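You operate a simulated robot arm through the tools that you are given. There is no shell and no other tool.

You run a simulated robot arm. Do the job below in one go: nothing can be reset, and whatever is moved stays where it is left.

## Task
Move the small purple chip from the eraser to the tester's chip socket and test it.
Fine: eraser lid shut again; tester lever locked and left so; yellow tester button once; leave the rest. Where these are worked on the way, their far stop is far enough and under half their travel is too little: eraser lid.

The check looks at the end state, three seconds after you hand in, the way a careful person would. Anything else that was tipped, shoved, dropped, spilled or broken makes it a failure. Lids that push on must go on centred and level and be pressed home; caps that screw on are set level and turned clockwise until they are tight.

## Robot
A 6-joint arm with a two-finger parallel gripper, fixed in place. Base frame: the origin is at the foot of the arm, x ahead of it, y to its left, z up; the work surface is at about z = 5. Readings come in mm, degrees, newtons and seconds.
With the tool pointing down near the work surface it reaches from about 160 to 400 mm from the base axis. Its first joint turns from -66.0 to 66.0 degrees. Payload 1.57 kg.
The tool frame sits at the grasp point between the pads (the TCP): z along the fingers, y along the line on which they close. The tips reach 30 mm beyond it. The gripper opens to 80 mm. The fingers are 17 mm wide and 12 mm thick; the gripper's body (40 by 82 mm) begins 80 mm behind the TCP.
Orientation is that of the tool frame in the base frame, as a unit quaternion [w, x, y, z]. With the fingers straight down and closing along the base's y, the tool's x points along the base's -x, its y along +y and its z along -z.

## Interface
- The arm moves only by the tool drive_tool. Its argument "rows" is a list of rows, each an object (a shift or turn left out is 0, a gripper value left out holds the last) with "travel": the shift along the tool's x, y, z in units of 40 mm (1.0 is 40 mm), a list of three; "turn": the turn, a rotation vector about the tool's x, y, z in units of 4 degrees (1.0 is 4 degrees), a list of three; "grip": the finger opening in mm, from 0 to 80. In form: [{"travel": [dx, dy, dz], "turn": [rx, ry, rz], "grip": grip}, ...]. A call has 1 to 20 rows; each row shifts and turns the commanded pose from where the row before left it, along the tool's axes as they then stand. A call with a number of a shift or a turn outside -1 to 1 is refused whole. A row lasts 0.2 s, in which the tool goes at most 50 mm and 8.6 degrees; a call with a longer step from one row to the next is refused whole, and so is a gripper value outside its range. Where a pose cannot be reached the arm comes as near as it can. A force on the tool above 50 N (or 10 N above the force at the start of the call, whichever is more), or a blocked arm, ends the call early, and 0.2 s more pass. The fingers move at their own pace (about 153 mm/s each) and stop on an object; they squeeze with about 21 N. The grip force told is the motor's: it shows also when the fingers shut on nothing. Time passes only in rows, and 0.2 s behind the last, so rows that do not move let the fingers close. It gives the time, the measured TCP pose, the force on the tool (base axes), the opening and the grip force at its end, in the units of the frame above (readings bear some noise), with the torque about the TCP (base axes, N m) and any sound that the robot's microphone picked up.
- Cameras (640 x 400 px; columns grow to the right, rows downward): "scene" is fixed at [50.9, -333.6, 413.5]; the picture's right is [0.80, -0.60, 0.00], its down [-0.40, -0.54, -0.74] and it looks along [0.44, 0.59, -0.67] (base axes); focal length 290 px, centre (320, 200). "wrist" rides on the gripper at [72, -7, -122] in the tool frame; the picture's right is [0.09, 1.00, 0.00], its down [-0.84, 0.08, -0.54] and it looks along [-0.54, 0.05, 0.84] (tool axes); focal length 238 px, centre (320, 200). There is no depth. A picture from a camera that has moved, and an enlarged one, comes with that camera's place and axes in the base frame and with its lens.
- camera(camera): a new picture of that camera. The clock stands still meanwhile.
- inspect(camera, box): a new picture of the part [left, top, right, bottom] of that camera's present view, enlarged. The clock stands still meanwhile.
- finish_job(): hands the job in; it is judged then, once.

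Places have to be worked out from the pictures, the camera data and where the tool is seen. Open the gripper and draw the arm clear of the work before you hand the job in, unless the task says otherwise.

The tools are called after ">>>" as a command line: name --argument value ..., lists and objects as JSON in quotes. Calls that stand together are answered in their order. drive_tool: Moves the arm, as the interface text tells. Its arguments: {"type":"object","properties":{"rows":{"type":"array","items":{"type":"object","properties":{"travel":{"type":"array","items":{"type":"number"}},"turn":{"type":"array","items":{"type":"number"}},"grip":{"type":"number"}}}}},"required":["rows"]} The other tools are called the same way: camera (camera) takes a picture; inspect (camera, box) takes an enlarged picture of a part of a camera's view; finish_job () hands the job in.

At the start:

```text
time_s: 0.0
eef_pos: [314.3, 34.1, 193.5]
tcp_rot: [0.0, 0.0, 1.0, 0.0]
ft_force: [-0.3, -0.9, 0.3]
wrist_torque: [-0.03, -0.03, 0.0]
width: 80.0
gripper_force: 0.1
```

scene: 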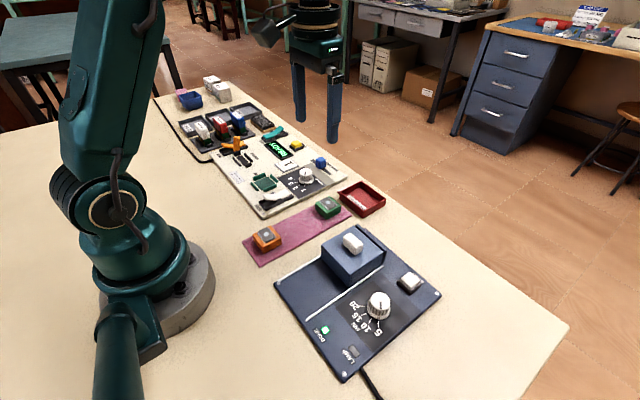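
wrist: 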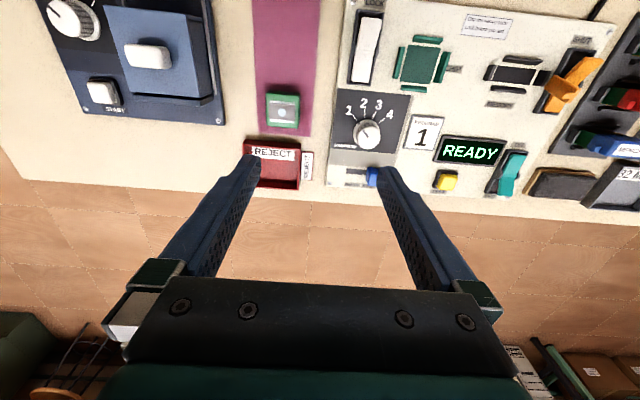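

I start by looking closer at both views to identify the eraser, tester, socket, lever and button.

>>> inspect --camera "scene" --box '[260, 210, 460, 390]'

>>> inspect --camera "scene" --box '[160, 70, 360, 220]'

>>> inspect --camera "wrist" --box '[320, 0, 640, 200]'

>>> inspect --camera "wrist" --box '[0, 0, 320, 200]'

```text
2.22 times, centred on (360, 300) of scene
camera zoom: at [50.9, -333.6, 413.5], right [0.8, -0.6, 0.0], down [-0.4, -0.54, -0.74], along [0.44, 0.59, -0.67], focal length 644 px, centre (231, -22)
```

zoom: 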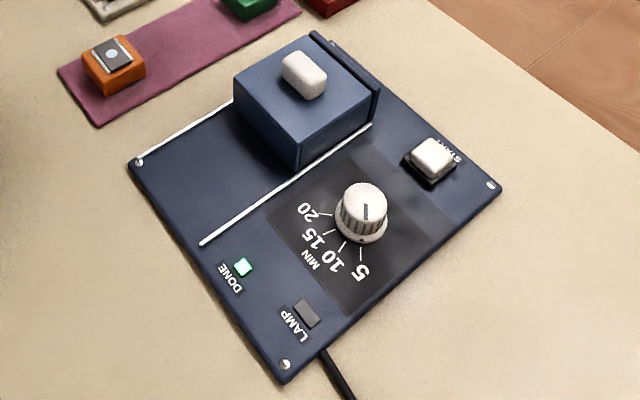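

```text
2.67 times, centred on (260, 145) of scene
camera zoom: at [50.9, -333.6, 413.5], right [0.8, -0.6, 0.0], down [-0.4, -0.54, -0.74], along [0.44, 0.59, -0.67], focal length 773 px, centre (480, 347)
```

zoom: 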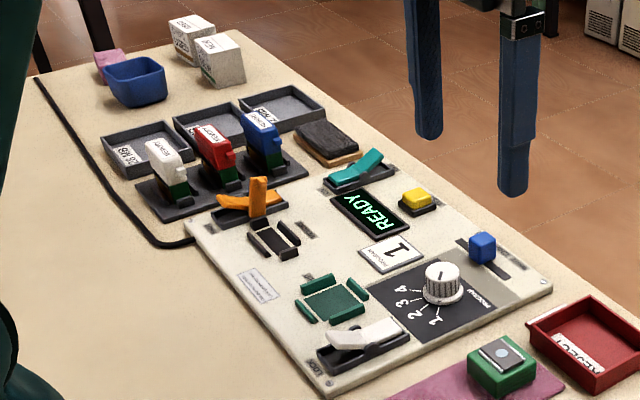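

```text
2.00 times, centred on (480, 100) of wrist
camera zoom: at [242.6, 27.8, 313.8], right [-0.09, 1.0, 0.0], down [0.84, 0.08, 0.54], along [0.54, 0.05, -0.84], focal length 477 px, centre (0, 400)
```

zoom: 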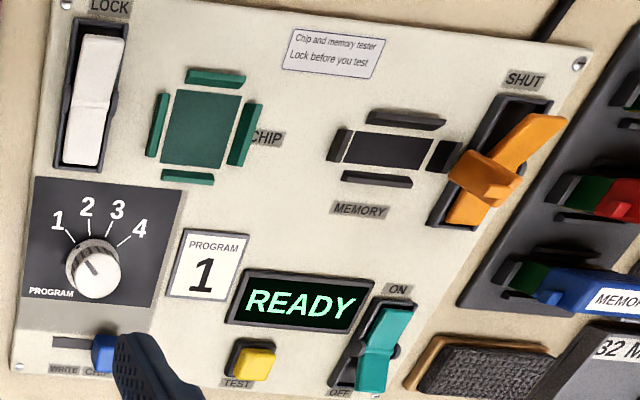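

```text
2.00 times, centred on (160, 100) of wrist
camera zoom: at [242.6, 27.8, 313.8], right [-0.09, 1.0, 0.0], down [0.84, 0.08, 0.54], along [0.54, 0.05, -0.84], focal length 477 px, centre (640, 400)
```

zoom: 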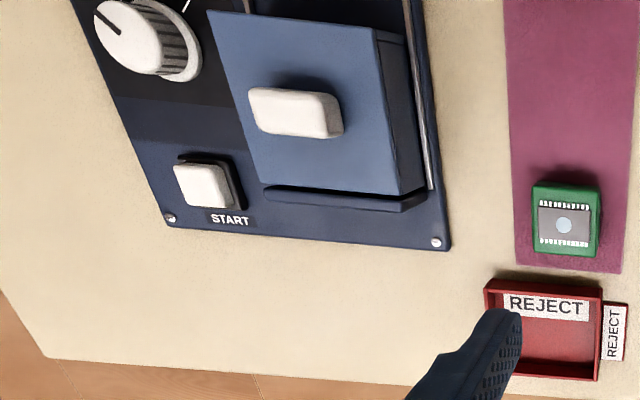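

The eraser is the blue box with a sliding lid, its handle near (265,-131,~55). The tester's chip socket is near (249,141), with its lever near (239,74) and the yellow button near (386,223). I move above the tester for a closer look.

>>> drive_tool --rows '[{"travel": [0.6, 0.6, -0.1]}, {"travel": [0.6, 0.6, -0.1]}, {"travel": [0.6, 0.6, -0.1]}, {"travel": [0.4, 0.2, 0]}, {"travel": [0, 0, 0]}]'

>>> camera --camera "wrist"

>>> inspect --camera "wrist" --box '[200, 0, 440, 150]'

```text
time_s: 1.2
eef_pos: [225.8, 115.2, 205.9]
tcp_rot: [0.0, 0.001, 1.0, 0.0]
ft_force: [-0.2, -0.5, 0.3]
wrist_torque: [-0.04, -0.01, -0.03]
width: 80.2
gripper_force: 0.0
```

```text
taken
camera wrist: at [154.2, 107.5, 325.8], right [-0.09, 1.0, 0.0], down [0.84, 0.08, 0.54], along [0.54, 0.05, -0.84], focal length 238 px, centre (320, 200)
```

wrist: 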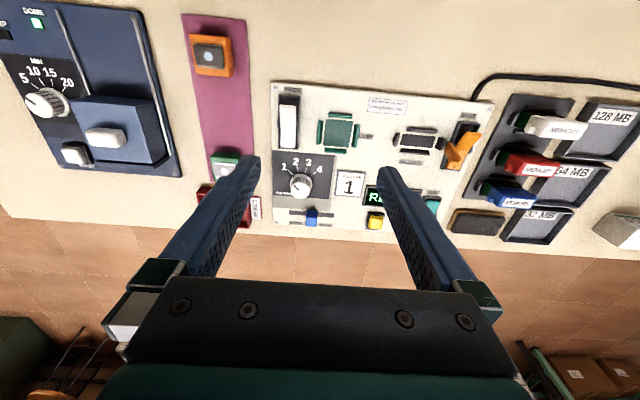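

```text
2.67 times, centred on (320, 75) of wrist
camera zoom: at [154.2, 107.5, 325.8], right [-0.09, 1.0, 0.0], down [0.84, 0.08, 0.54], along [0.54, 0.05, -0.84], focal length 636 px, centre (320, 533)
```

zoom: 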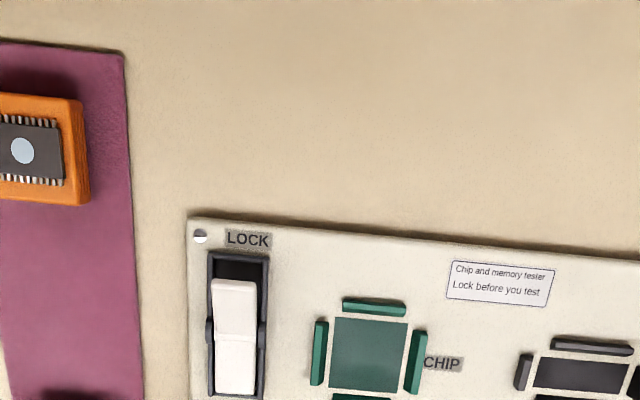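

I zoom into the tester's labels and controls from this pose.

>>> inspect --camera "wrist" --box '[260, 75, 400, 165]'

>>> inspect --camera "wrist" --box '[260, 140, 400, 235]'

>>> inspect --camera "wrist" --box '[0, 0, 200, 190]'

>>> inspect --camera "scene" --box '[210, 130, 350, 225]'

```text
4.44 times, centred on (330, 120) of wrist
camera zoom: at [154.2, 107.5, 325.8], right [-0.09, 1.0, 0.0], down [0.84, 0.08, 0.54], along [0.54, 0.05, -0.84], focal length 1059 px, centre (276, 556)
```

zoom: 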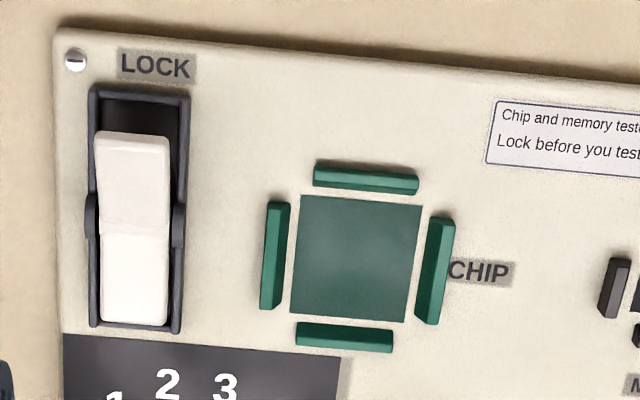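

```text
4.21 times, centred on (330, 188) of wrist
camera zoom: at [154.2, 107.5, 325.8], right [-0.09, 1.0, 0.0], down [0.84, 0.08, 0.54], along [0.54, 0.05, -0.84], focal length 1004 px, centre (278, 253)
```

zoom: 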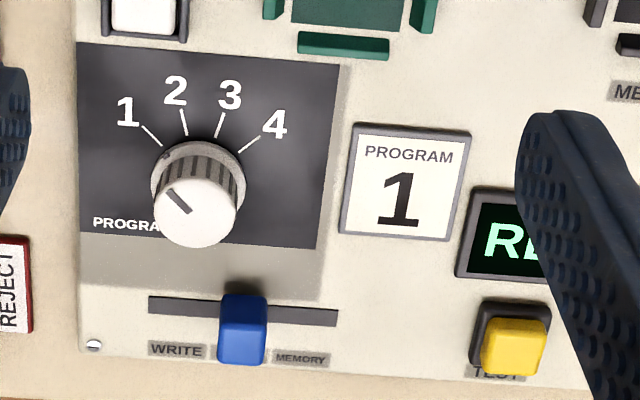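

```text
2.11 times, centred on (100, 95) of wrist
camera zoom: at [154.2, 107.5, 325.8], right [-0.09, 1.0, 0.0], down [0.84, 0.08, 0.54], along [0.54, 0.05, -0.84], focal length 502 px, centre (783, 421)
```

zoom: 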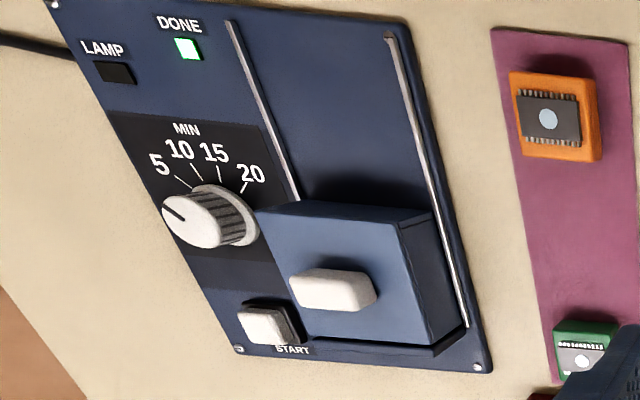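

```text
4.21 times, centred on (280, 178) of scene
camera zoom: at [50.9, -333.6, 413.5], right [0.8, -0.6, 0.0], down [-0.4, -0.54, -0.74], along [0.44, 0.59, -0.67], focal length 1221 px, centre (488, 295)
```

zoom: 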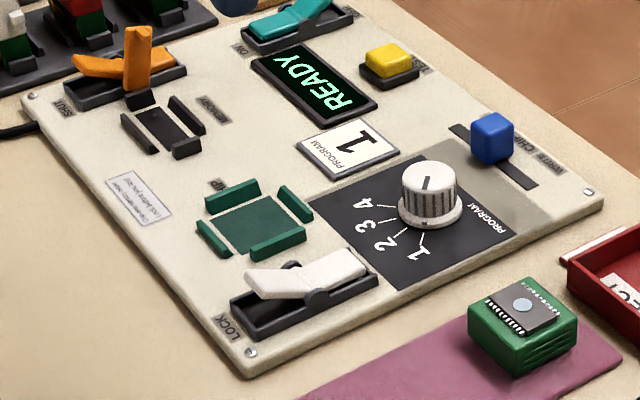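

The lever rocks: its LOCK end (toward the arm) is raised, so pressing that end down locks it. The eraser lid slides on two rails along x and is now shut at the +x stop, so I move over the eraser for a closer look.

>>> drive_tool --rows '[{"travel": [-0.1, -0.77, 0.1]}, {"travel": [-0.1, -0.77, 0.1]}, {"travel": [-0.1, -0.77, 0.1]}, {"travel": [-0.1, -0.77, 0.1]}, {"travel": [-0.1, -0.77, 0.2]}, {"travel": [-0.1, -0.77, 0.2]}, {"travel": [-0.1, -0.77, 0.2]}, {"travel": [-0.1, -0.77, 0.2]}, {"travel": [0, 0, 0]}]'

>>> camera --camera "wrist"

>>> inspect --camera "wrist" --box '[220, 30, 440, 200]'

>>> camera --camera "scene"

```text
time_s: 3.2
eef_pos: [256.8, -131.6, 156.0]
tcp_rot: [0.0, 0.0, 1.0, 0.0]
ft_force: [-0.3, 0.3, 0.0]
wrist_torque: [-0.04, -0.01, 0.01]
width: 80.0
gripper_force: 0.0
```

```text
taken
camera wrist: at [185.0, -138.9, 277.3], right [-0.09, 1.0, 0.0], down [0.84, 0.08, 0.54], along [0.54, 0.05, -0.84], focal length 238 px, centre (320, 200)
```

wrist: 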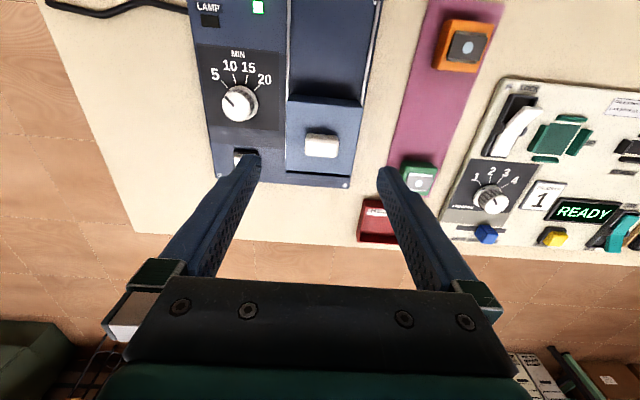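

```text
2.35 times, centred on (330, 115) of wrist
camera zoom: at [185.0, -138.9, 277.3], right [-0.09, 1.0, 0.0], down [0.84, 0.08, 0.54], along [0.54, 0.05, -0.84], focal length 561 px, centre (296, 400)
```

zoom: 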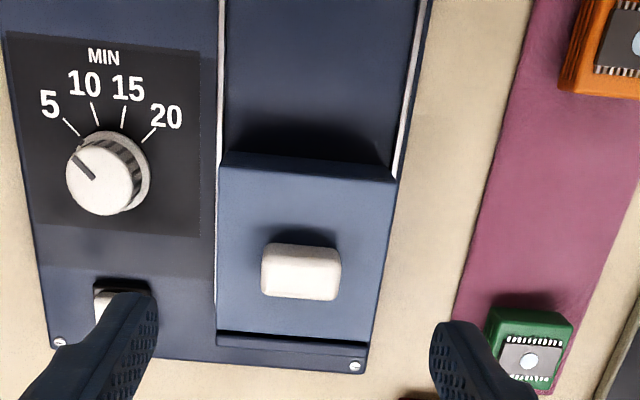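

```text
taken
```

scene: 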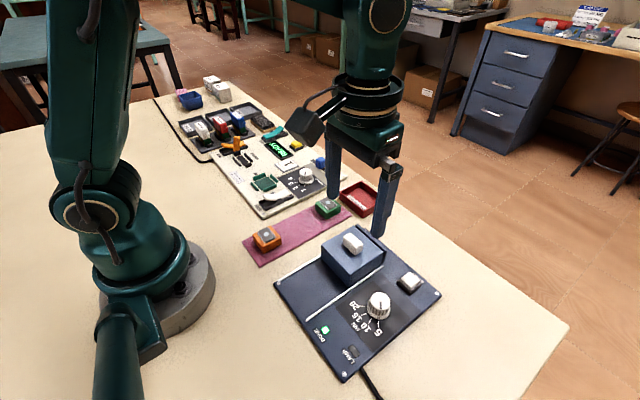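

The handle centre is about (266,-129.5), 32 mm long in y, with its top at about z=56. I narrow the gripper and come down around it in two stages.

>>> drive_tool --rows '[{"travel": [-0.23, 0.05, 0.0], "grip": 56}, {"travel": [0, 0, 0.5], "grip": 56}, {"travel": [0, 0, 0.5]}, {"travel": [0, 0, 0.4]}, {"travel": [0, 0, 0.1]}, {"travel": [0, 0, 0]}]'

>>> camera --camera "wrist"

>>> inspect --camera "scene" --box '[300, 180, 460, 300]'

```text
time_s: 4.6
eef_pos: [267.0, -129.9, 98.3]
tcp_rot: [0.0, 0.0, 1.0, 0.0]
ft_force: [-1.0, 0.5, -0.7]
wrist_torque: [-0.04, 0.01, -0.02]
width: 56.0
gripper_force: 0.1
```

```text
taken
camera wrist: at [194.9, -136.6, 218.3], right [-0.09, 1.0, 0.0], down [0.84, 0.08, 0.54], along [0.54, 0.05, -0.84], focal length 238 px, centre (320, 200)
```

wrist: 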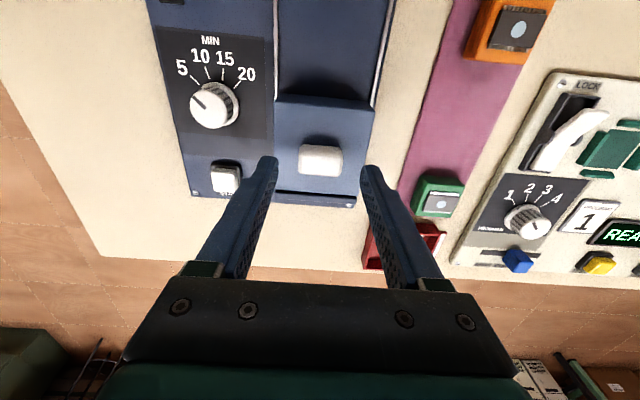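

```text
3.33 times, centred on (380, 240) of scene
camera zoom: at [50.9, -333.6, 413.5], right [0.8, -0.6, 0.0], down [-0.4, -0.54, -0.74], along [0.44, 0.59, -0.67], focal length 967 px, centre (120, 67)
```

zoom: 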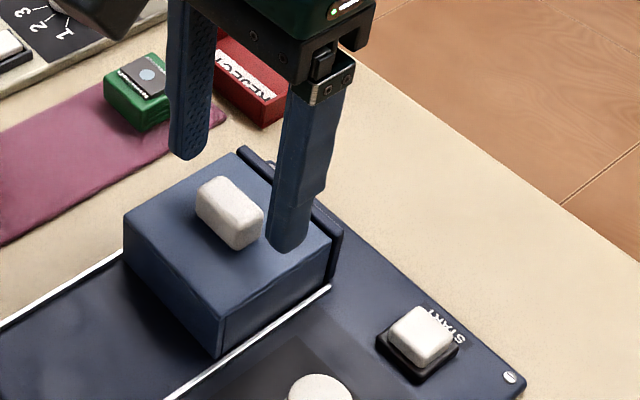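

The fingers straddle the handle, whose top is at about z=58 with the lid top near 43. I lower the tips to about z=49, close on the handle and look.

>>> drive_tool --rows '[{"travel": [0.03, 0.01, 0.25]}, {"travel": [0, 0, 0.2]}, {"travel": [0, 0, 0]}, {"grip": 20}, {"grip": 20}, {"grip": 20}]'

>>> inspect --camera "scene" --box '[300, 180, 460, 300]'

>>> camera --camera "wrist"

```text
time_s: 6.0
eef_pos: [266.4, -129.8, 77.2]
tcp_rot: [0.0, 0.001, 1.0, -0.001]
ft_force: [-0.4, -2.1, -5.3]
wrist_torque: [-0.03, -0.3, 0.09]
width: 31.4
gripper_force: 40.0
```

```text
3.33 times, centred on (380, 240) of scene
camera zoom: at [50.9, -333.6, 413.5], right [0.8, -0.6, 0.0], down [-0.4, -0.54, -0.74], along [0.44, 0.59, -0.67], focal length 967 px, centre (120, 67)
```

zoom: 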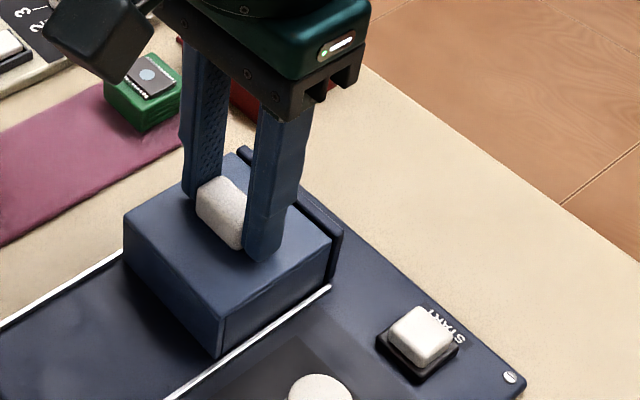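

```text
taken
camera wrist: at [194.2, -136.5, 199.8], right [-0.09, 1.0, 0.0], down [0.84, 0.08, 0.54], along [0.54, 0.05, -0.84], focal length 238 px, centre (320, 200)
```

wrist: 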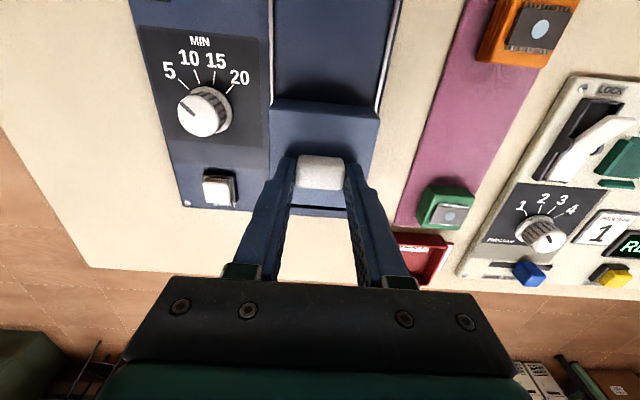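

The handle is gripped at 31.4 mm. I slide the lid toward the arm (base -x) in small steps, watching the force.

>>> drive_tool --rows '[{"travel": [0.1, 0, 0]}, {"travel": [0.2, 0, 0]}, {"travel": [0.25, 0, 0]}, {"travel": [0.25, 0, 0]}, {"travel": [0.2, 0, 0]}, {"travel": [0, 0, 0]}]'

>>> inspect --camera "scene" --box '[270, 190, 430, 330]'

>>> camera --camera "wrist"

```text
time_s: 7.4
eef_pos: [226.9, -130.6, 79.2]
tcp_rot: [0.001, 0.0, 1.0, -0.001]
ft_force: [-0.6, -4.4, 27.4]
wrist_torque: [-0.11, 0.64, 0.11]
width: 31.4
gripper_force: 39.8
```

```text
2.86 times, centred on (350, 260) of scene
camera zoom: at [50.8, -333.5, 413.5], right [0.8, -0.6, 0.0], down [-0.4, -0.54, -0.74], along [0.44, 0.59, -0.67], focal length 829 px, centre (234, 29)
```

zoom: 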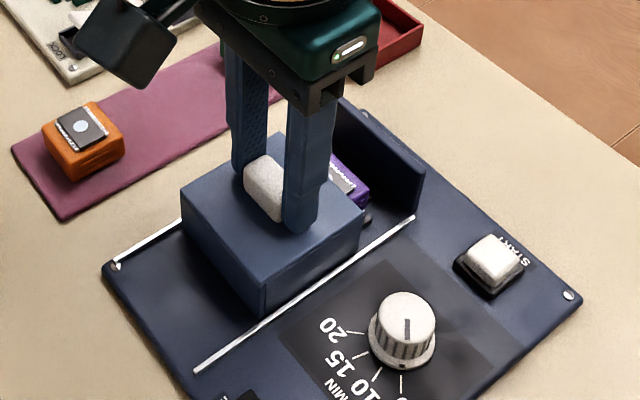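

```text
taken
camera wrist: at [154.7, -136.2, 199.5], right [-0.09, 1.0, 0.0], down [0.84, 0.08, 0.54], along [0.54, 0.05, -0.84], focal length 238 px, centre (320, 200)
```

wrist: 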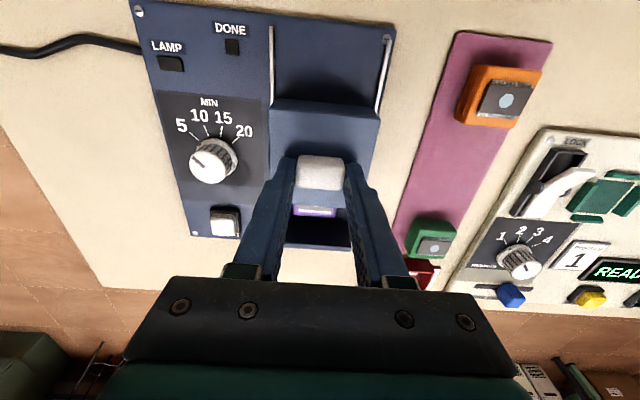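

The lid slides freely and a purple chip is coming into view; there is some upward force, so I ease the command up slightly and keep sliding toward the far stop.

>>> drive_tool --rows '[{"travel": [0, 0, -0.04]}, {"travel": [0.15, 0, 0]}, {"travel": [0.2, 0, 0]}, {"travel": [0.2, 0, 0]}, {"travel": [0, 0, 0]}]'

>>> inspect --camera "scene" --box '[270, 190, 430, 330]'

```text
time_s: 8.6
eef_pos: [204.1, -129.6, 80.3]
tcp_rot: [-0.002, 0.001, 1.0, 0.001]
ft_force: [-0.2, -17.7, -32.4]
wrist_torque: [-0.33, 0.27, 0.01]
width: 31.5
gripper_force: 40.4
```

```text
2.86 times, centred on (350, 260) of scene
camera zoom: at [50.9, -333.6, 413.4], right [0.8, -0.6, 0.0], down [-0.4, -0.54, -0.74], along [0.44, 0.59, -0.67], focal length 829 px, centre (234, 29)
```

zoom: 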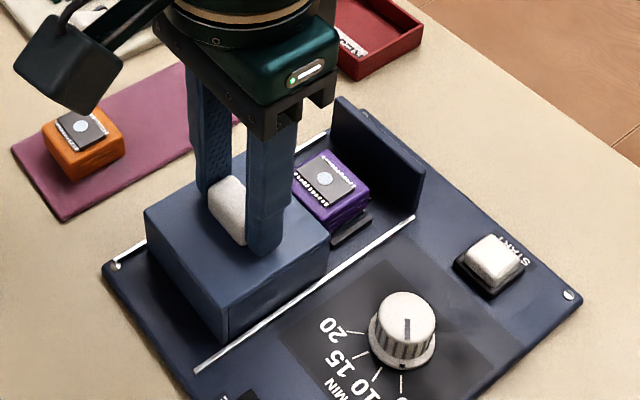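

The lid has travelled about 62 mm and the purple chip is fully uncovered. I relax the sideways and vertical strain a little and slide on toward the far stop.

>>> drive_tool --rows '[{"travel": [0, -0.01, 0.02]}, {"travel": [0.12, -0.005, 0]}, {"travel": [0.12, 0, 0]}, {"travel": [0.12, 0, 0]}, {"travel": [0, 0, 0]}]'

>>> inspect --camera "scene" --box '[270, 190, 430, 330]'

```text
time_s: 9.8
eef_pos: [190.1, -129.2, 79.2]
tcp_rot: [0.001, 0.0, 1.0, -0.001]
ft_force: [-0.5, -1.9, 10.0]
wrist_torque: [0.01, 0.31, 0.04]
width: 31.4
gripper_force: 40.3
```

```text
2.86 times, centred on (350, 260) of scene
camera zoom: at [50.9, -333.5, 413.5], right [0.8, -0.6, 0.0], down [-0.4, -0.54, -0.74], along [0.44, 0.59, -0.67], focal length 829 px, centre (234, 29)
```

zoom: 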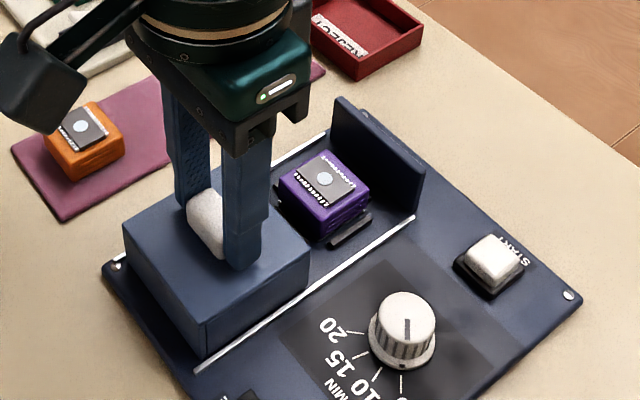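

The lid is about 76 mm open and strain is low. I release the handle, lift clear and move back above the chip.

>>> drive_tool --rows '[{"grip": 56}, {"grip": 56}, {"travel": [0, 0, -0.3]}, {"travel": [0, 0, -0.8]}, {"travel": [-0.6, 0, -0.6]}, {"travel": [-0.8, 0, 0]}, {"travel": [-0.4, 0, 0]}, {"travel": [0, 0, 0]}]'

>>> camera --camera "wrist"

>>> inspect --camera "wrist" --box '[260, 60, 400, 200]'

>>> inspect --camera "scene" --box '[320, 210, 400, 270]'

```text
time_s: 11.6
eef_pos: [262.3, -132.3, 149.1]
tcp_rot: [0.0, 0.0, 1.0, 0.0]
ft_force: [0.4, -1.5, 0.4]
wrist_torque: [-0.02, -0.01, 0.0]
width: 55.8
gripper_force: 0.1
```

```text
taken
camera wrist: at [190.7, -137.9, 269.4], right [-0.09, 1.0, 0.0], down [0.84, 0.08, 0.54], along [0.54, 0.05, -0.84], focal length 238 px, centre (320, 200)
```

wrist: 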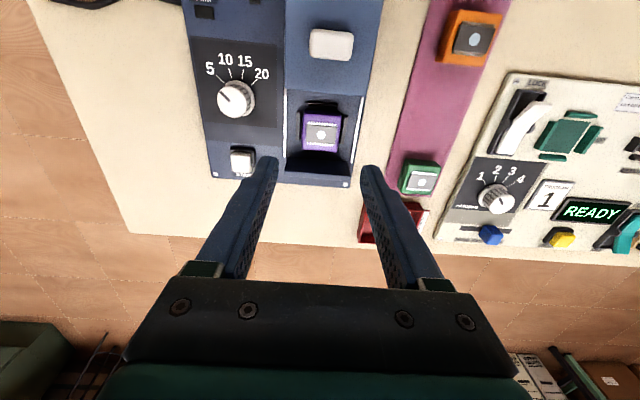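

```text
2.86 times, centred on (330, 130) of wrist
camera zoom: at [190.7, -137.9, 269.4], right [-0.09, 1.0, 0.0], down [0.84, 0.08, 0.54], along [0.54, 0.05, -0.84], focal length 681 px, centre (291, 400)
```

zoom: 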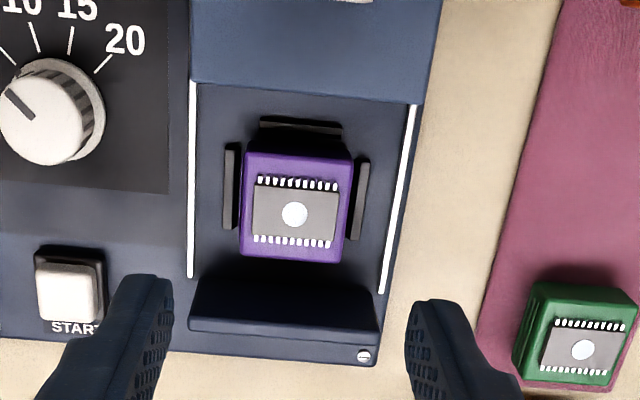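

```text
6.67 times, centred on (360, 240) of scene
camera zoom: at [50.9, -333.6, 413.5], right [0.8, -0.6, 0.0], down [-0.4, -0.54, -0.74], along [0.44, 0.59, -0.67], focal length 1934 px, centre (53, -67)
```

zoom: 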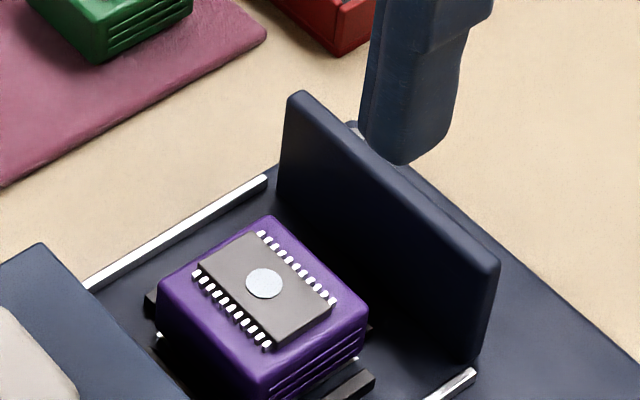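

The purple carrier is about 37 mm square, centred near (265,-130), with grip ridges on its ±y sides and low guide bars around it. I take closer zooms to measure its edges and height.

>>> inspect --camera "wrist" --box '[280, 90, 360, 160]'

>>> inspect --camera "scene" --box '[330, 220, 390, 275]'

```text
5.71 times, centred on (320, 125) of wrist
camera zoom: at [190.7, -137.9, 269.4], right [-0.09, 1.0, 0.0], down [0.84, 0.08, 0.54], along [0.54, 0.05, -0.84], focal length 1362 px, centre (320, 629)
```

zoom: 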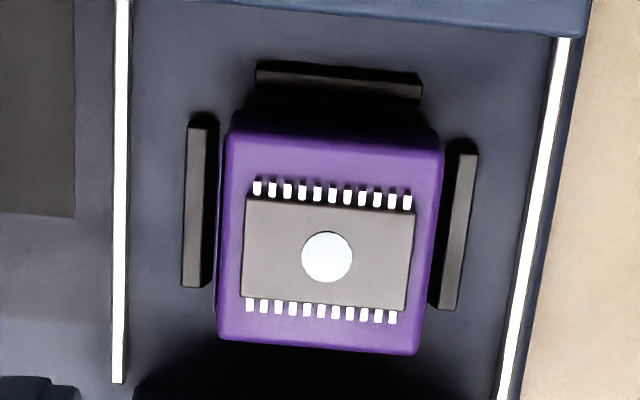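

```text
7.27 times, centred on (360, 248) of scene
camera zoom: at [50.9, -333.6, 413.5], right [0.8, -0.6, 0.0], down [-0.4, -0.54, -0.74], along [0.44, 0.59, -0.67], focal length 2109 px, centre (29, -146)
```

zoom: 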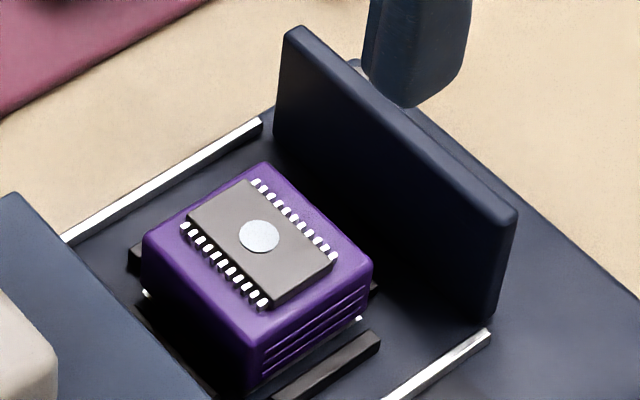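

The carrier is square to the base axes, centred near (264,-130) with its top near z≈30. I set the opening, come down to just above the guides and check.

>>> drive_tool --rows '[{"travel": [-0.048, 0.015, 0.0], "grip": 54}, {"travel": [0, 0, 0.7]}, {"travel": [0, 0, 0.7]}, {"travel": [0, 0, 0.5]}, {"travel": [0, 0, 0.3]}, {"travel": [0, 0, 0.05]}, {"travel": [0, 0, 0]}, {"travel": [0, 0, 0]}]'

>>> inspect --camera "scene" --box '[310, 200, 400, 280]'

>>> inspect --camera "wrist" --box '[240, 90, 400, 220]'

```text
time_s: 13.4
eef_pos: [263.1, -130.3, 57.9]
tcp_rot: [0.001, 0.0, 1.0, 0.0]
ft_force: [0.4, 0.3, -0.3]
wrist_torque: [-0.01, 0.01, -0.02]
width: 54.1
gripper_force: 0.1
```

```text
5.00 times, centred on (355, 240) of scene
camera zoom: at [50.9, -333.6, 413.5], right [0.8, -0.6, 0.0], down [-0.4, -0.54, -0.74], along [0.44, 0.59, -0.67], focal length 1450 px, centre (145, 0)
```

zoom: 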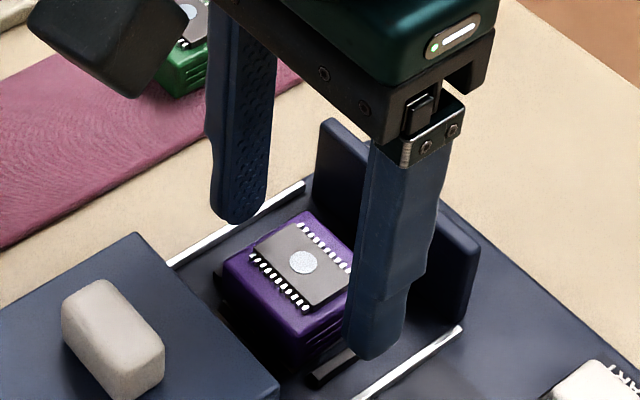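

```text
3.08 times, centred on (320, 155) of wrist
camera zoom: at [192.5, -136.6, 178.8], right [-0.09, 1.0, 0.0], down [0.84, 0.08, 0.54], along [0.54, 0.05, -0.84], focal length 733 px, centre (320, 338)
```

zoom: 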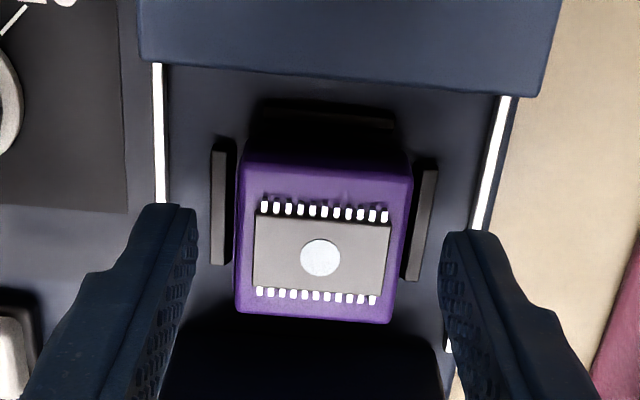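

The fingers straddle the carrier centrally. I go down another 8 mm so the tips overlap the ridged sides while staying above the low guides, then close.

>>> drive_tool --rows '[{"travel": [0, 0, 0.1]}, {"travel": [0, 0, 0.1]}, {"travel": [0, 0, 0]}, {"grip": 45}, {"grip": 30}, {"grip": 30}, {"grip": 30}]'

>>> inspect --camera "scene" --box '[310, 200, 400, 280]'

>>> inspect --camera "wrist" --box '[240, 90, 400, 220]'

```text
time_s: 15.0
eef_pos: [263.7, -130.4, 50.4]
tcp_rot: [0.001, 0.0, 1.0, 0.0]
ft_force: [0.3, -0.5, 1.2]
wrist_torque: [0.01, 0.02, -0.02]
width: 37.1
gripper_force: 20.8
```

```text
5.00 times, centred on (355, 240) of scene
camera zoom: at [50.9, -333.6, 413.5], right [0.8, -0.6, 0.0], down [-0.4, -0.54, -0.74], along [0.44, 0.59, -0.67], focal length 1450 px, centre (145, 0)
```

zoom: 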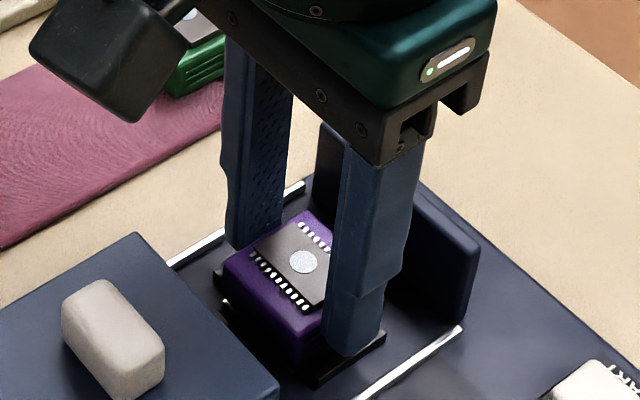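

```text
3.08 times, centred on (320, 155) of wrist
camera zoom: at [192.5, -136.4, 170.6], right [-0.09, 1.0, 0.0], down [0.84, 0.08, 0.54], along [0.54, 0.05, -0.84], focal length 733 px, centre (320, 338)
```

zoom: 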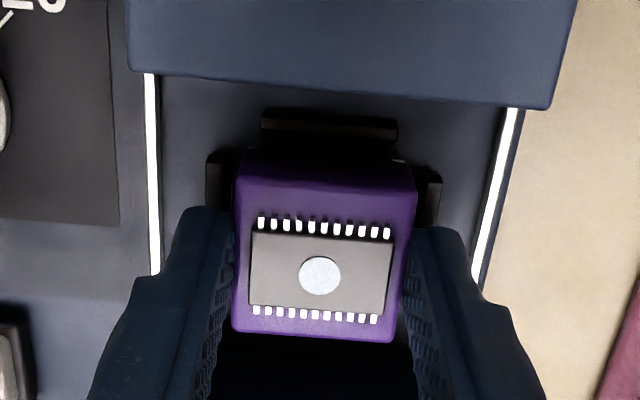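

The carrier is gripped at 37.1 mm with the tips above the guides. I lift straight up and check the hold.

>>> drive_tool --rows '[{"travel": [0, 0, -0.1]}, {"travel": [0, 0, -0.2]}, {"travel": [0, 0, -0.4]}, {"travel": [0, 0, -0.6]}, {"travel": [0, 0, -0.8]}, {"travel": [0, 0, -0.4]}, {"travel": [0, 0, 0]}]'

>>> camera --camera "wrist"

>>> inspect --camera "wrist" --box '[240, 90, 400, 220]'

>>> inspect --camera "scene" --box '[300, 150, 420, 280]'

```text
time_s: 16.6
eef_pos: [264.0, -131.2, 149.9]
tcp_rot: [0.0, 0.0, 1.0, -0.001]
ft_force: [0.6, 0.0, -0.2]
wrist_torque: [-0.04, 0.03, 0.01]
width: 36.8
gripper_force: 21.3
```

```text
taken
camera wrist: at [192.6, -136.7, 271.0], right [-0.09, 1.0, 0.0], down [0.84, 0.08, 0.54], along [0.54, 0.05, -0.84], focal length 238 px, centre (320, 200)
```

wrist: 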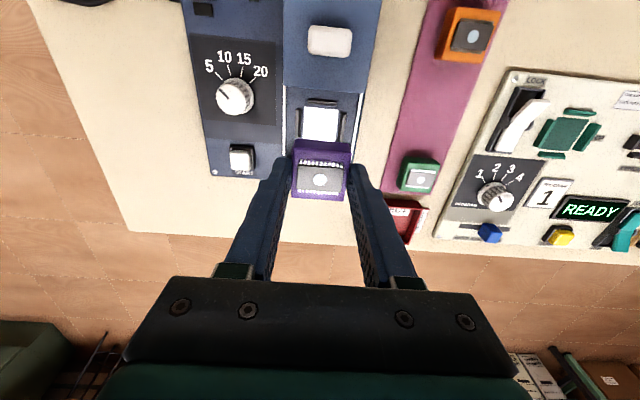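

```text
3.08 times, centred on (320, 155) of wrist
camera zoom: at [192.6, -136.7, 271.0], right [-0.09, 1.0, 0.0], down [0.84, 0.08, 0.54], along [0.54, 0.05, -0.84], focal length 733 px, centre (320, 338)
```

zoom: 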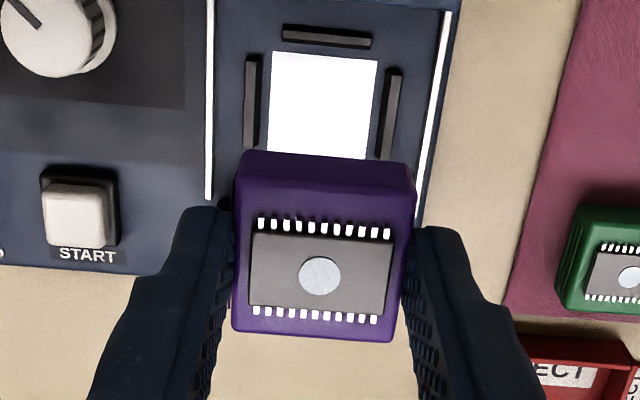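

```text
3.08 times, centred on (360, 215) of scene
camera zoom: at [50.9, -333.6, 413.5], right [0.8, -0.6, 0.0], down [-0.4, -0.54, -0.74], along [0.44, 0.59, -0.67], focal length 892 px, centre (197, 154)
```

zoom: 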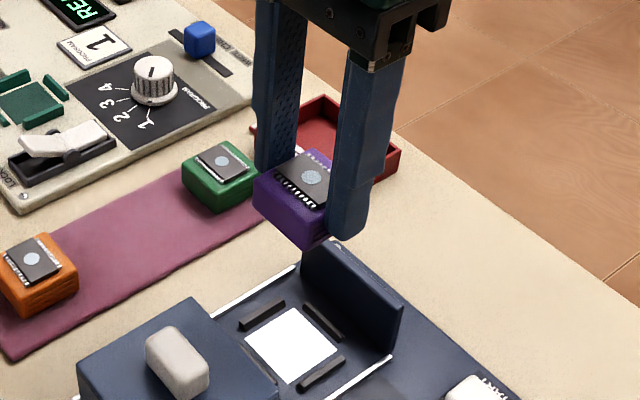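

The carrier is held level, and the picture of the empty eraser seat from 100 mm above gives me an alignment reference. I carry the chip at this height to above the tester's socket, near (249,139.7).

>>> drive_tool --rows '[{"travel": [0.02, 0.44, 0]}, {"travel": [0.05, 0.8, 0]}, {"travel": [0.05, 0.9, 0]}, {"travel": [0.05, 0.9, 0]}, {"travel": [0.05, 0.9, 0]}, {"travel": [0.05, 0.9, 0]}, {"travel": [0.05, 0.9, 0]}, {"travel": [0.05, 0.7, 0]}, {"travel": [0, 0.3, 0]}, {"travel": [0, 0, 0]}, {"travel": [0, 0, 0]}]'

>>> camera --camera "wrist"

>>> inspect --camera "wrist" --box '[240, 90, 400, 220]'

>>> inspect --camera "scene" --box '[220, 120, 340, 220]'

```text
time_s: 19.0
eef_pos: [249.1, 138.9, 150.2]
tcp_rot: [0.0, 0.001, 1.0, 0.0]
ft_force: [-0.5, -0.2, -0.6]
wrist_torque: [-0.01, -0.01, -0.01]
width: 36.9
gripper_force: 21.2
```

```text
taken
camera wrist: at [177.6, 132.3, 271.3], right [-0.09, 1.0, 0.0], down [0.84, 0.08, 0.54], along [0.54, 0.05, -0.84], focal length 238 px, centre (320, 200)
```

wrist: 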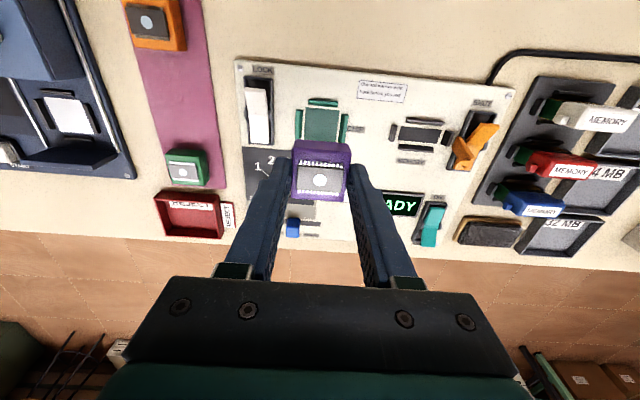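

```text
3.08 times, centred on (320, 155) of wrist
camera zoom: at [177.6, 132.3, 271.3], right [-0.09, 1.0, 0.0], down [0.84, 0.08, 0.54], along [0.54, 0.05, -0.84], focal length 733 px, centre (320, 338)
```

zoom: 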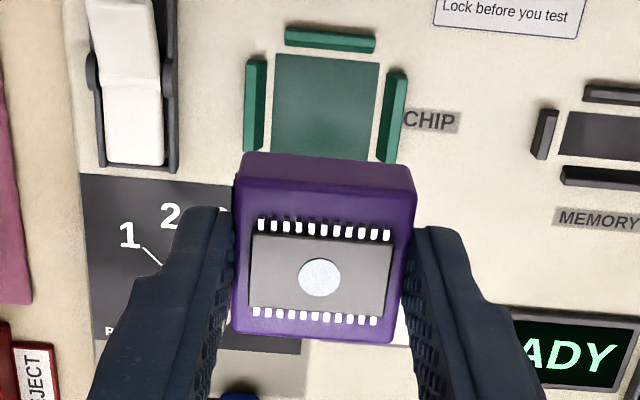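

```text
4.00 times, centred on (280, 170) of scene
camera zoom: at [50.9, -333.6, 413.5], right [0.8, -0.6, 0.0], down [-0.4, -0.54, -0.74], along [0.44, 0.59, -0.67], focal length 1160 px, centre (480, 320)
```

zoom: 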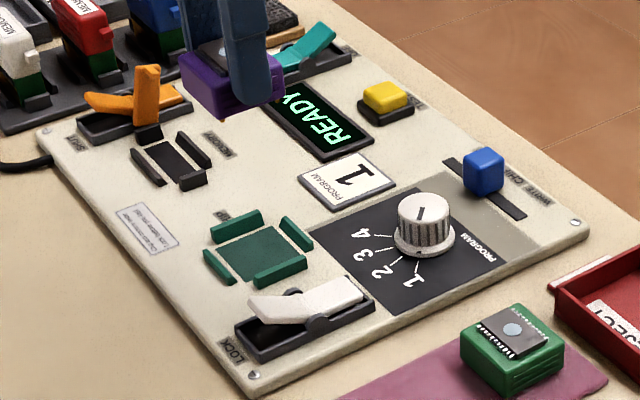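

The socket appears almost exactly where the eraser seat appeared in the reference picture. I zoom in to check the remaining offset and guide shape.

>>> inspect --camera "wrist" --box '[290, 90, 360, 150]'

>>> inspect --camera "scene" --box '[255, 165, 320, 215]'

```text
6.67 times, centred on (325, 120) of wrist
camera zoom: at [177.6, 132.3, 271.3], right [-0.09, 1.0, 0.0], down [0.84, 0.08, 0.54], along [0.54, 0.05, -0.84], focal length 1589 px, centre (287, 733)
```

zoom: 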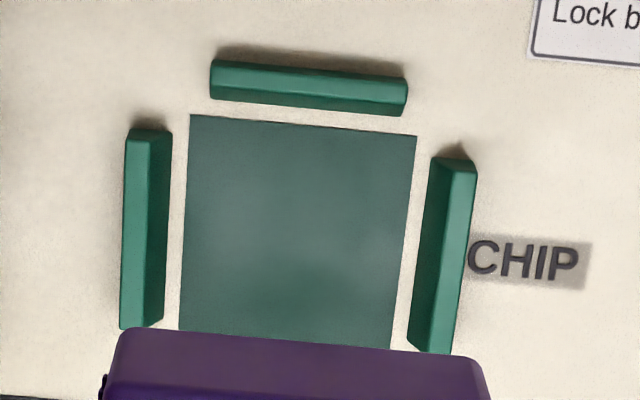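

```text
8.00 times, centred on (288, 190) of scene
camera zoom: at [50.9, -333.6, 413.5], right [0.8, -0.6, 0.0], down [-0.4, -0.54, -0.74], along [0.44, 0.59, -0.67], focal length 2320 px, centre (580, 280)
```

zoom: 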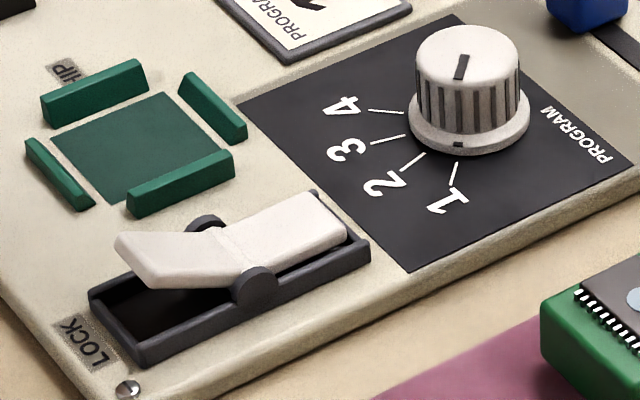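

The socket sits about 0.6 mm in +x and +y from my position. I correct for that, descend to about 10 mm above seating and check.

>>> drive_tool --rows '[{"travel": [-0.017, 0.015, 0.2]}, {"travel": [0, 0, 0.6]}, {"travel": [0, 0, 0.6]}, {"travel": [0, 0, 0.5]}, {"travel": [0, 0, 0.3]}, {"travel": [0, 0, 0]}, {"travel": [0, 0, 0]}]'

>>> inspect --camera "scene" --box '[230, 140, 310, 210]'

>>> inspect --camera "wrist" --box '[240, 90, 400, 220]'

```text
time_s: 20.6
eef_pos: [250.0, 142.8, 61.3]
tcp_rot: [0.0, 0.0, 1.0, 0.0]
ft_force: [0.4, 0.2, -0.1]
wrist_torque: [0.0, 0.01, 0.03]
width: 36.7
gripper_force: 21.3
```

```text
5.71 times, centred on (270, 175) of scene
camera zoom: at [50.9, -333.6, 413.5], right [0.8, -0.6, 0.0], down [-0.4, -0.54, -0.74], along [0.44, 0.59, -0.67], focal length 1657 px, centre (606, 343)
```

zoom: 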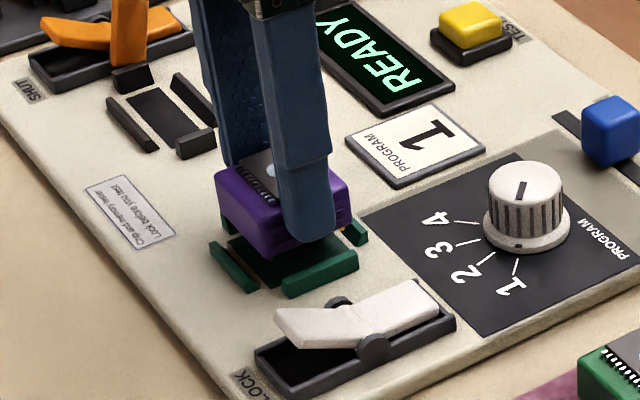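

```text
3.08 times, centred on (320, 155) of wrist
camera zoom: at [178.1, 134.8, 182.7], right [-0.09, 1.0, 0.0], down [0.84, 0.08, 0.54], along [0.54, 0.05, -0.84], focal length 733 px, centre (320, 338)
```

zoom: 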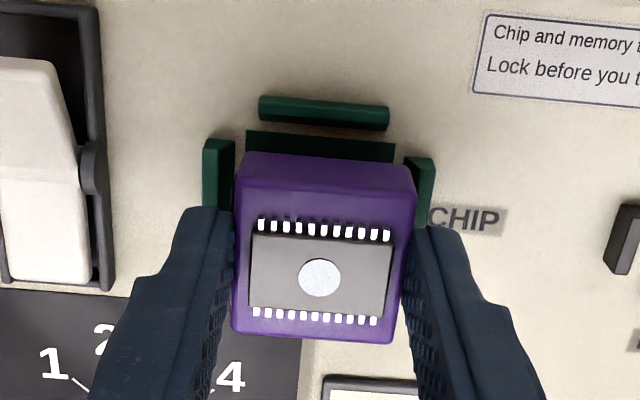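

Comparing with the seated reference, the tool looks about 1.4 mm too far in +y. I zoom in for a precise check before correcting.

>>> inspect --camera "wrist" --box '[280, 110, 360, 165]'

>>> inspect --camera "scene" --box '[250, 160, 290, 195]'

```text
7.27 times, centred on (320, 138) of wrist
camera zoom: at [178.1, 134.8, 182.7], right [-0.09, 1.0, 0.0], down [0.84, 0.08, 0.54], along [0.54, 0.05, -0.84], focal length 1734 px, centre (320, 654)
```

zoom: 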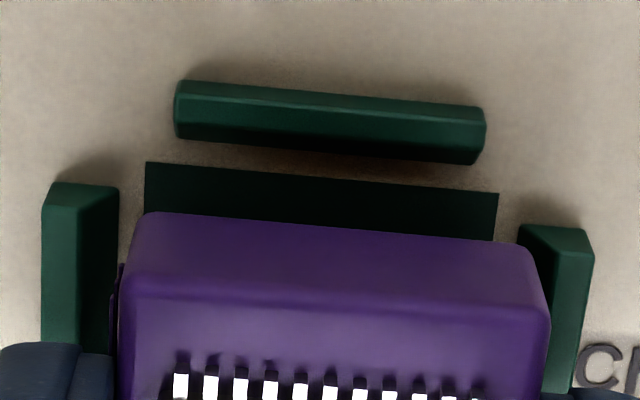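

```text
11.43 times, centred on (270, 178) of scene
camera zoom: at [50.9, -333.6, 413.5], right [0.8, -0.6, 0.0], down [-0.4, -0.54, -0.74], along [0.44, 0.59, -0.67], focal length 3314 px, centre (891, 457)
```

zoom: 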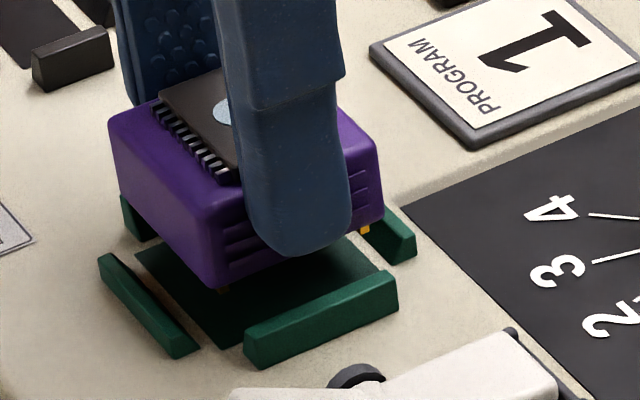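

The guides have sloped lead-ins about 5 mm high; the carrier is about 1.8 mm too far in +y and good in x. I shift -y by 1.8 mm, lower 4 mm and check again.

>>> drive_tool --rows '[{"travel": [0, -0.045, 0]}, {"travel": [0, 0, 0.05]}, {"travel": [0, 0, 0.05]}, {"travel": [0, 0, 0]}, {"travel": [0, 0, 0]}]'

>>> inspect --camera "wrist" --box '[280, 110, 360, 165]'

>>> inspect --camera "scene" --box '[250, 160, 290, 195]'

```text
time_s: 21.8
eef_pos: [250.5, 139.8, 57.1]
tcp_rot: [0.0, 0.0, 1.0, 0.001]
ft_force: [-0.3, 0.6, -1.0]
wrist_torque: [0.01, -0.02, 0.01]
width: 36.7
gripper_force: 21.3
```

```text
7.27 times, centred on (320, 138) of wrist
camera zoom: at [178.5, 132.1, 178.5], right [-0.09, 1.0, 0.0], down [0.84, 0.08, 0.54], along [0.54, 0.05, -0.84], focal length 1734 px, centre (320, 654)
```

zoom: 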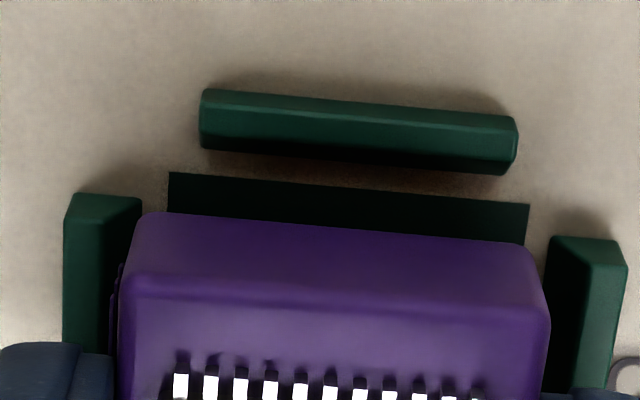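

```text
11.43 times, centred on (270, 178) of scene
camera zoom: at [50.9, -333.6, 413.5], right [0.8, -0.6, 0.0], down [-0.4, -0.54, -0.74], along [0.44, 0.59, -0.67], focal length 3314 px, centre (891, 457)
```

zoom: 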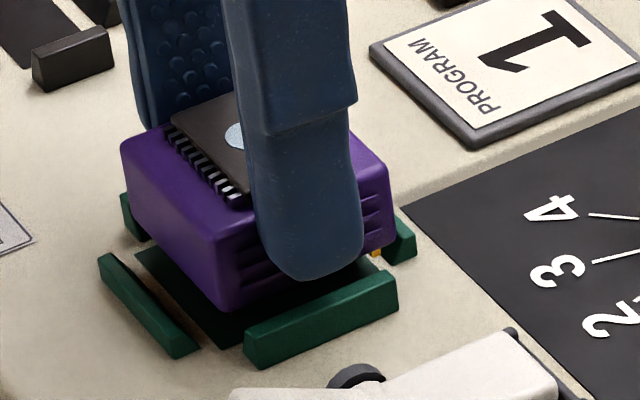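

The carrier is now slightly too far -y (about 0.8 mm). I trim +0.8 mm in y and -0.4 mm in x, then lower 4 mm more.

>>> drive_tool --rows '[{"travel": [0.01, 0.02, 0]}, {"travel": [0, 0, 0.05]}, {"travel": [0, 0, 0.05]}, {"travel": [0, 0, 0]}, {"travel": [0, 0, 0]}]'

>>> inspect --camera "wrist" --box '[280, 110, 360, 165]'

>>> inspect --camera "scene" --box '[250, 160, 290, 195]'

```text
time_s: 23.0
eef_pos: [249.8, 139.7, 53.7]
tcp_rot: [0.0, 0.0, 1.0, 0.0]
ft_force: [-0.9, 0.2, -0.9]
wrist_torque: [0.01, -0.01, -0.03]
width: 36.7
gripper_force: 21.3
```

```text
7.27 times, centred on (320, 138) of wrist
camera zoom: at [177.8, 133.2, 174.8], right [-0.09, 1.0, 0.0], down [0.84, 0.08, 0.54], along [0.54, 0.05, -0.84], focal length 1734 px, centre (320, 654)
```

zoom: 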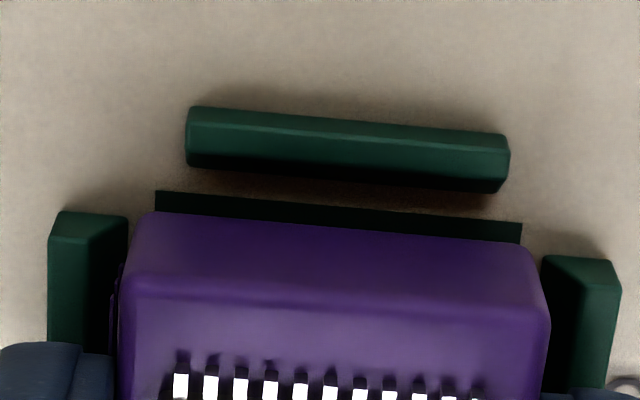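

```text
11.43 times, centred on (270, 178) of scene
camera zoom: at [50.9, -333.6, 413.5], right [0.8, -0.6, 0.0], down [-0.4, -0.54, -0.74], along [0.44, 0.59, -0.67], focal length 3314 px, centre (891, 457)
```

zoom: 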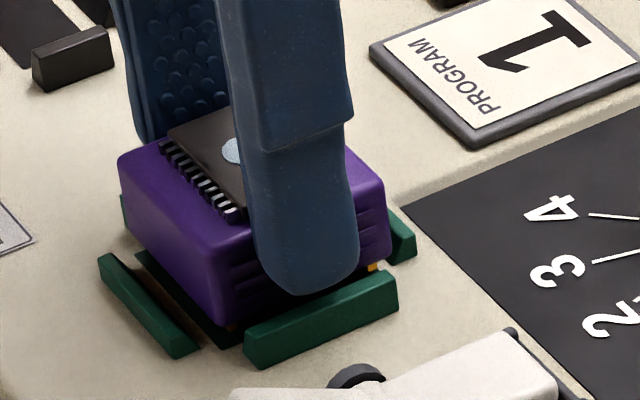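

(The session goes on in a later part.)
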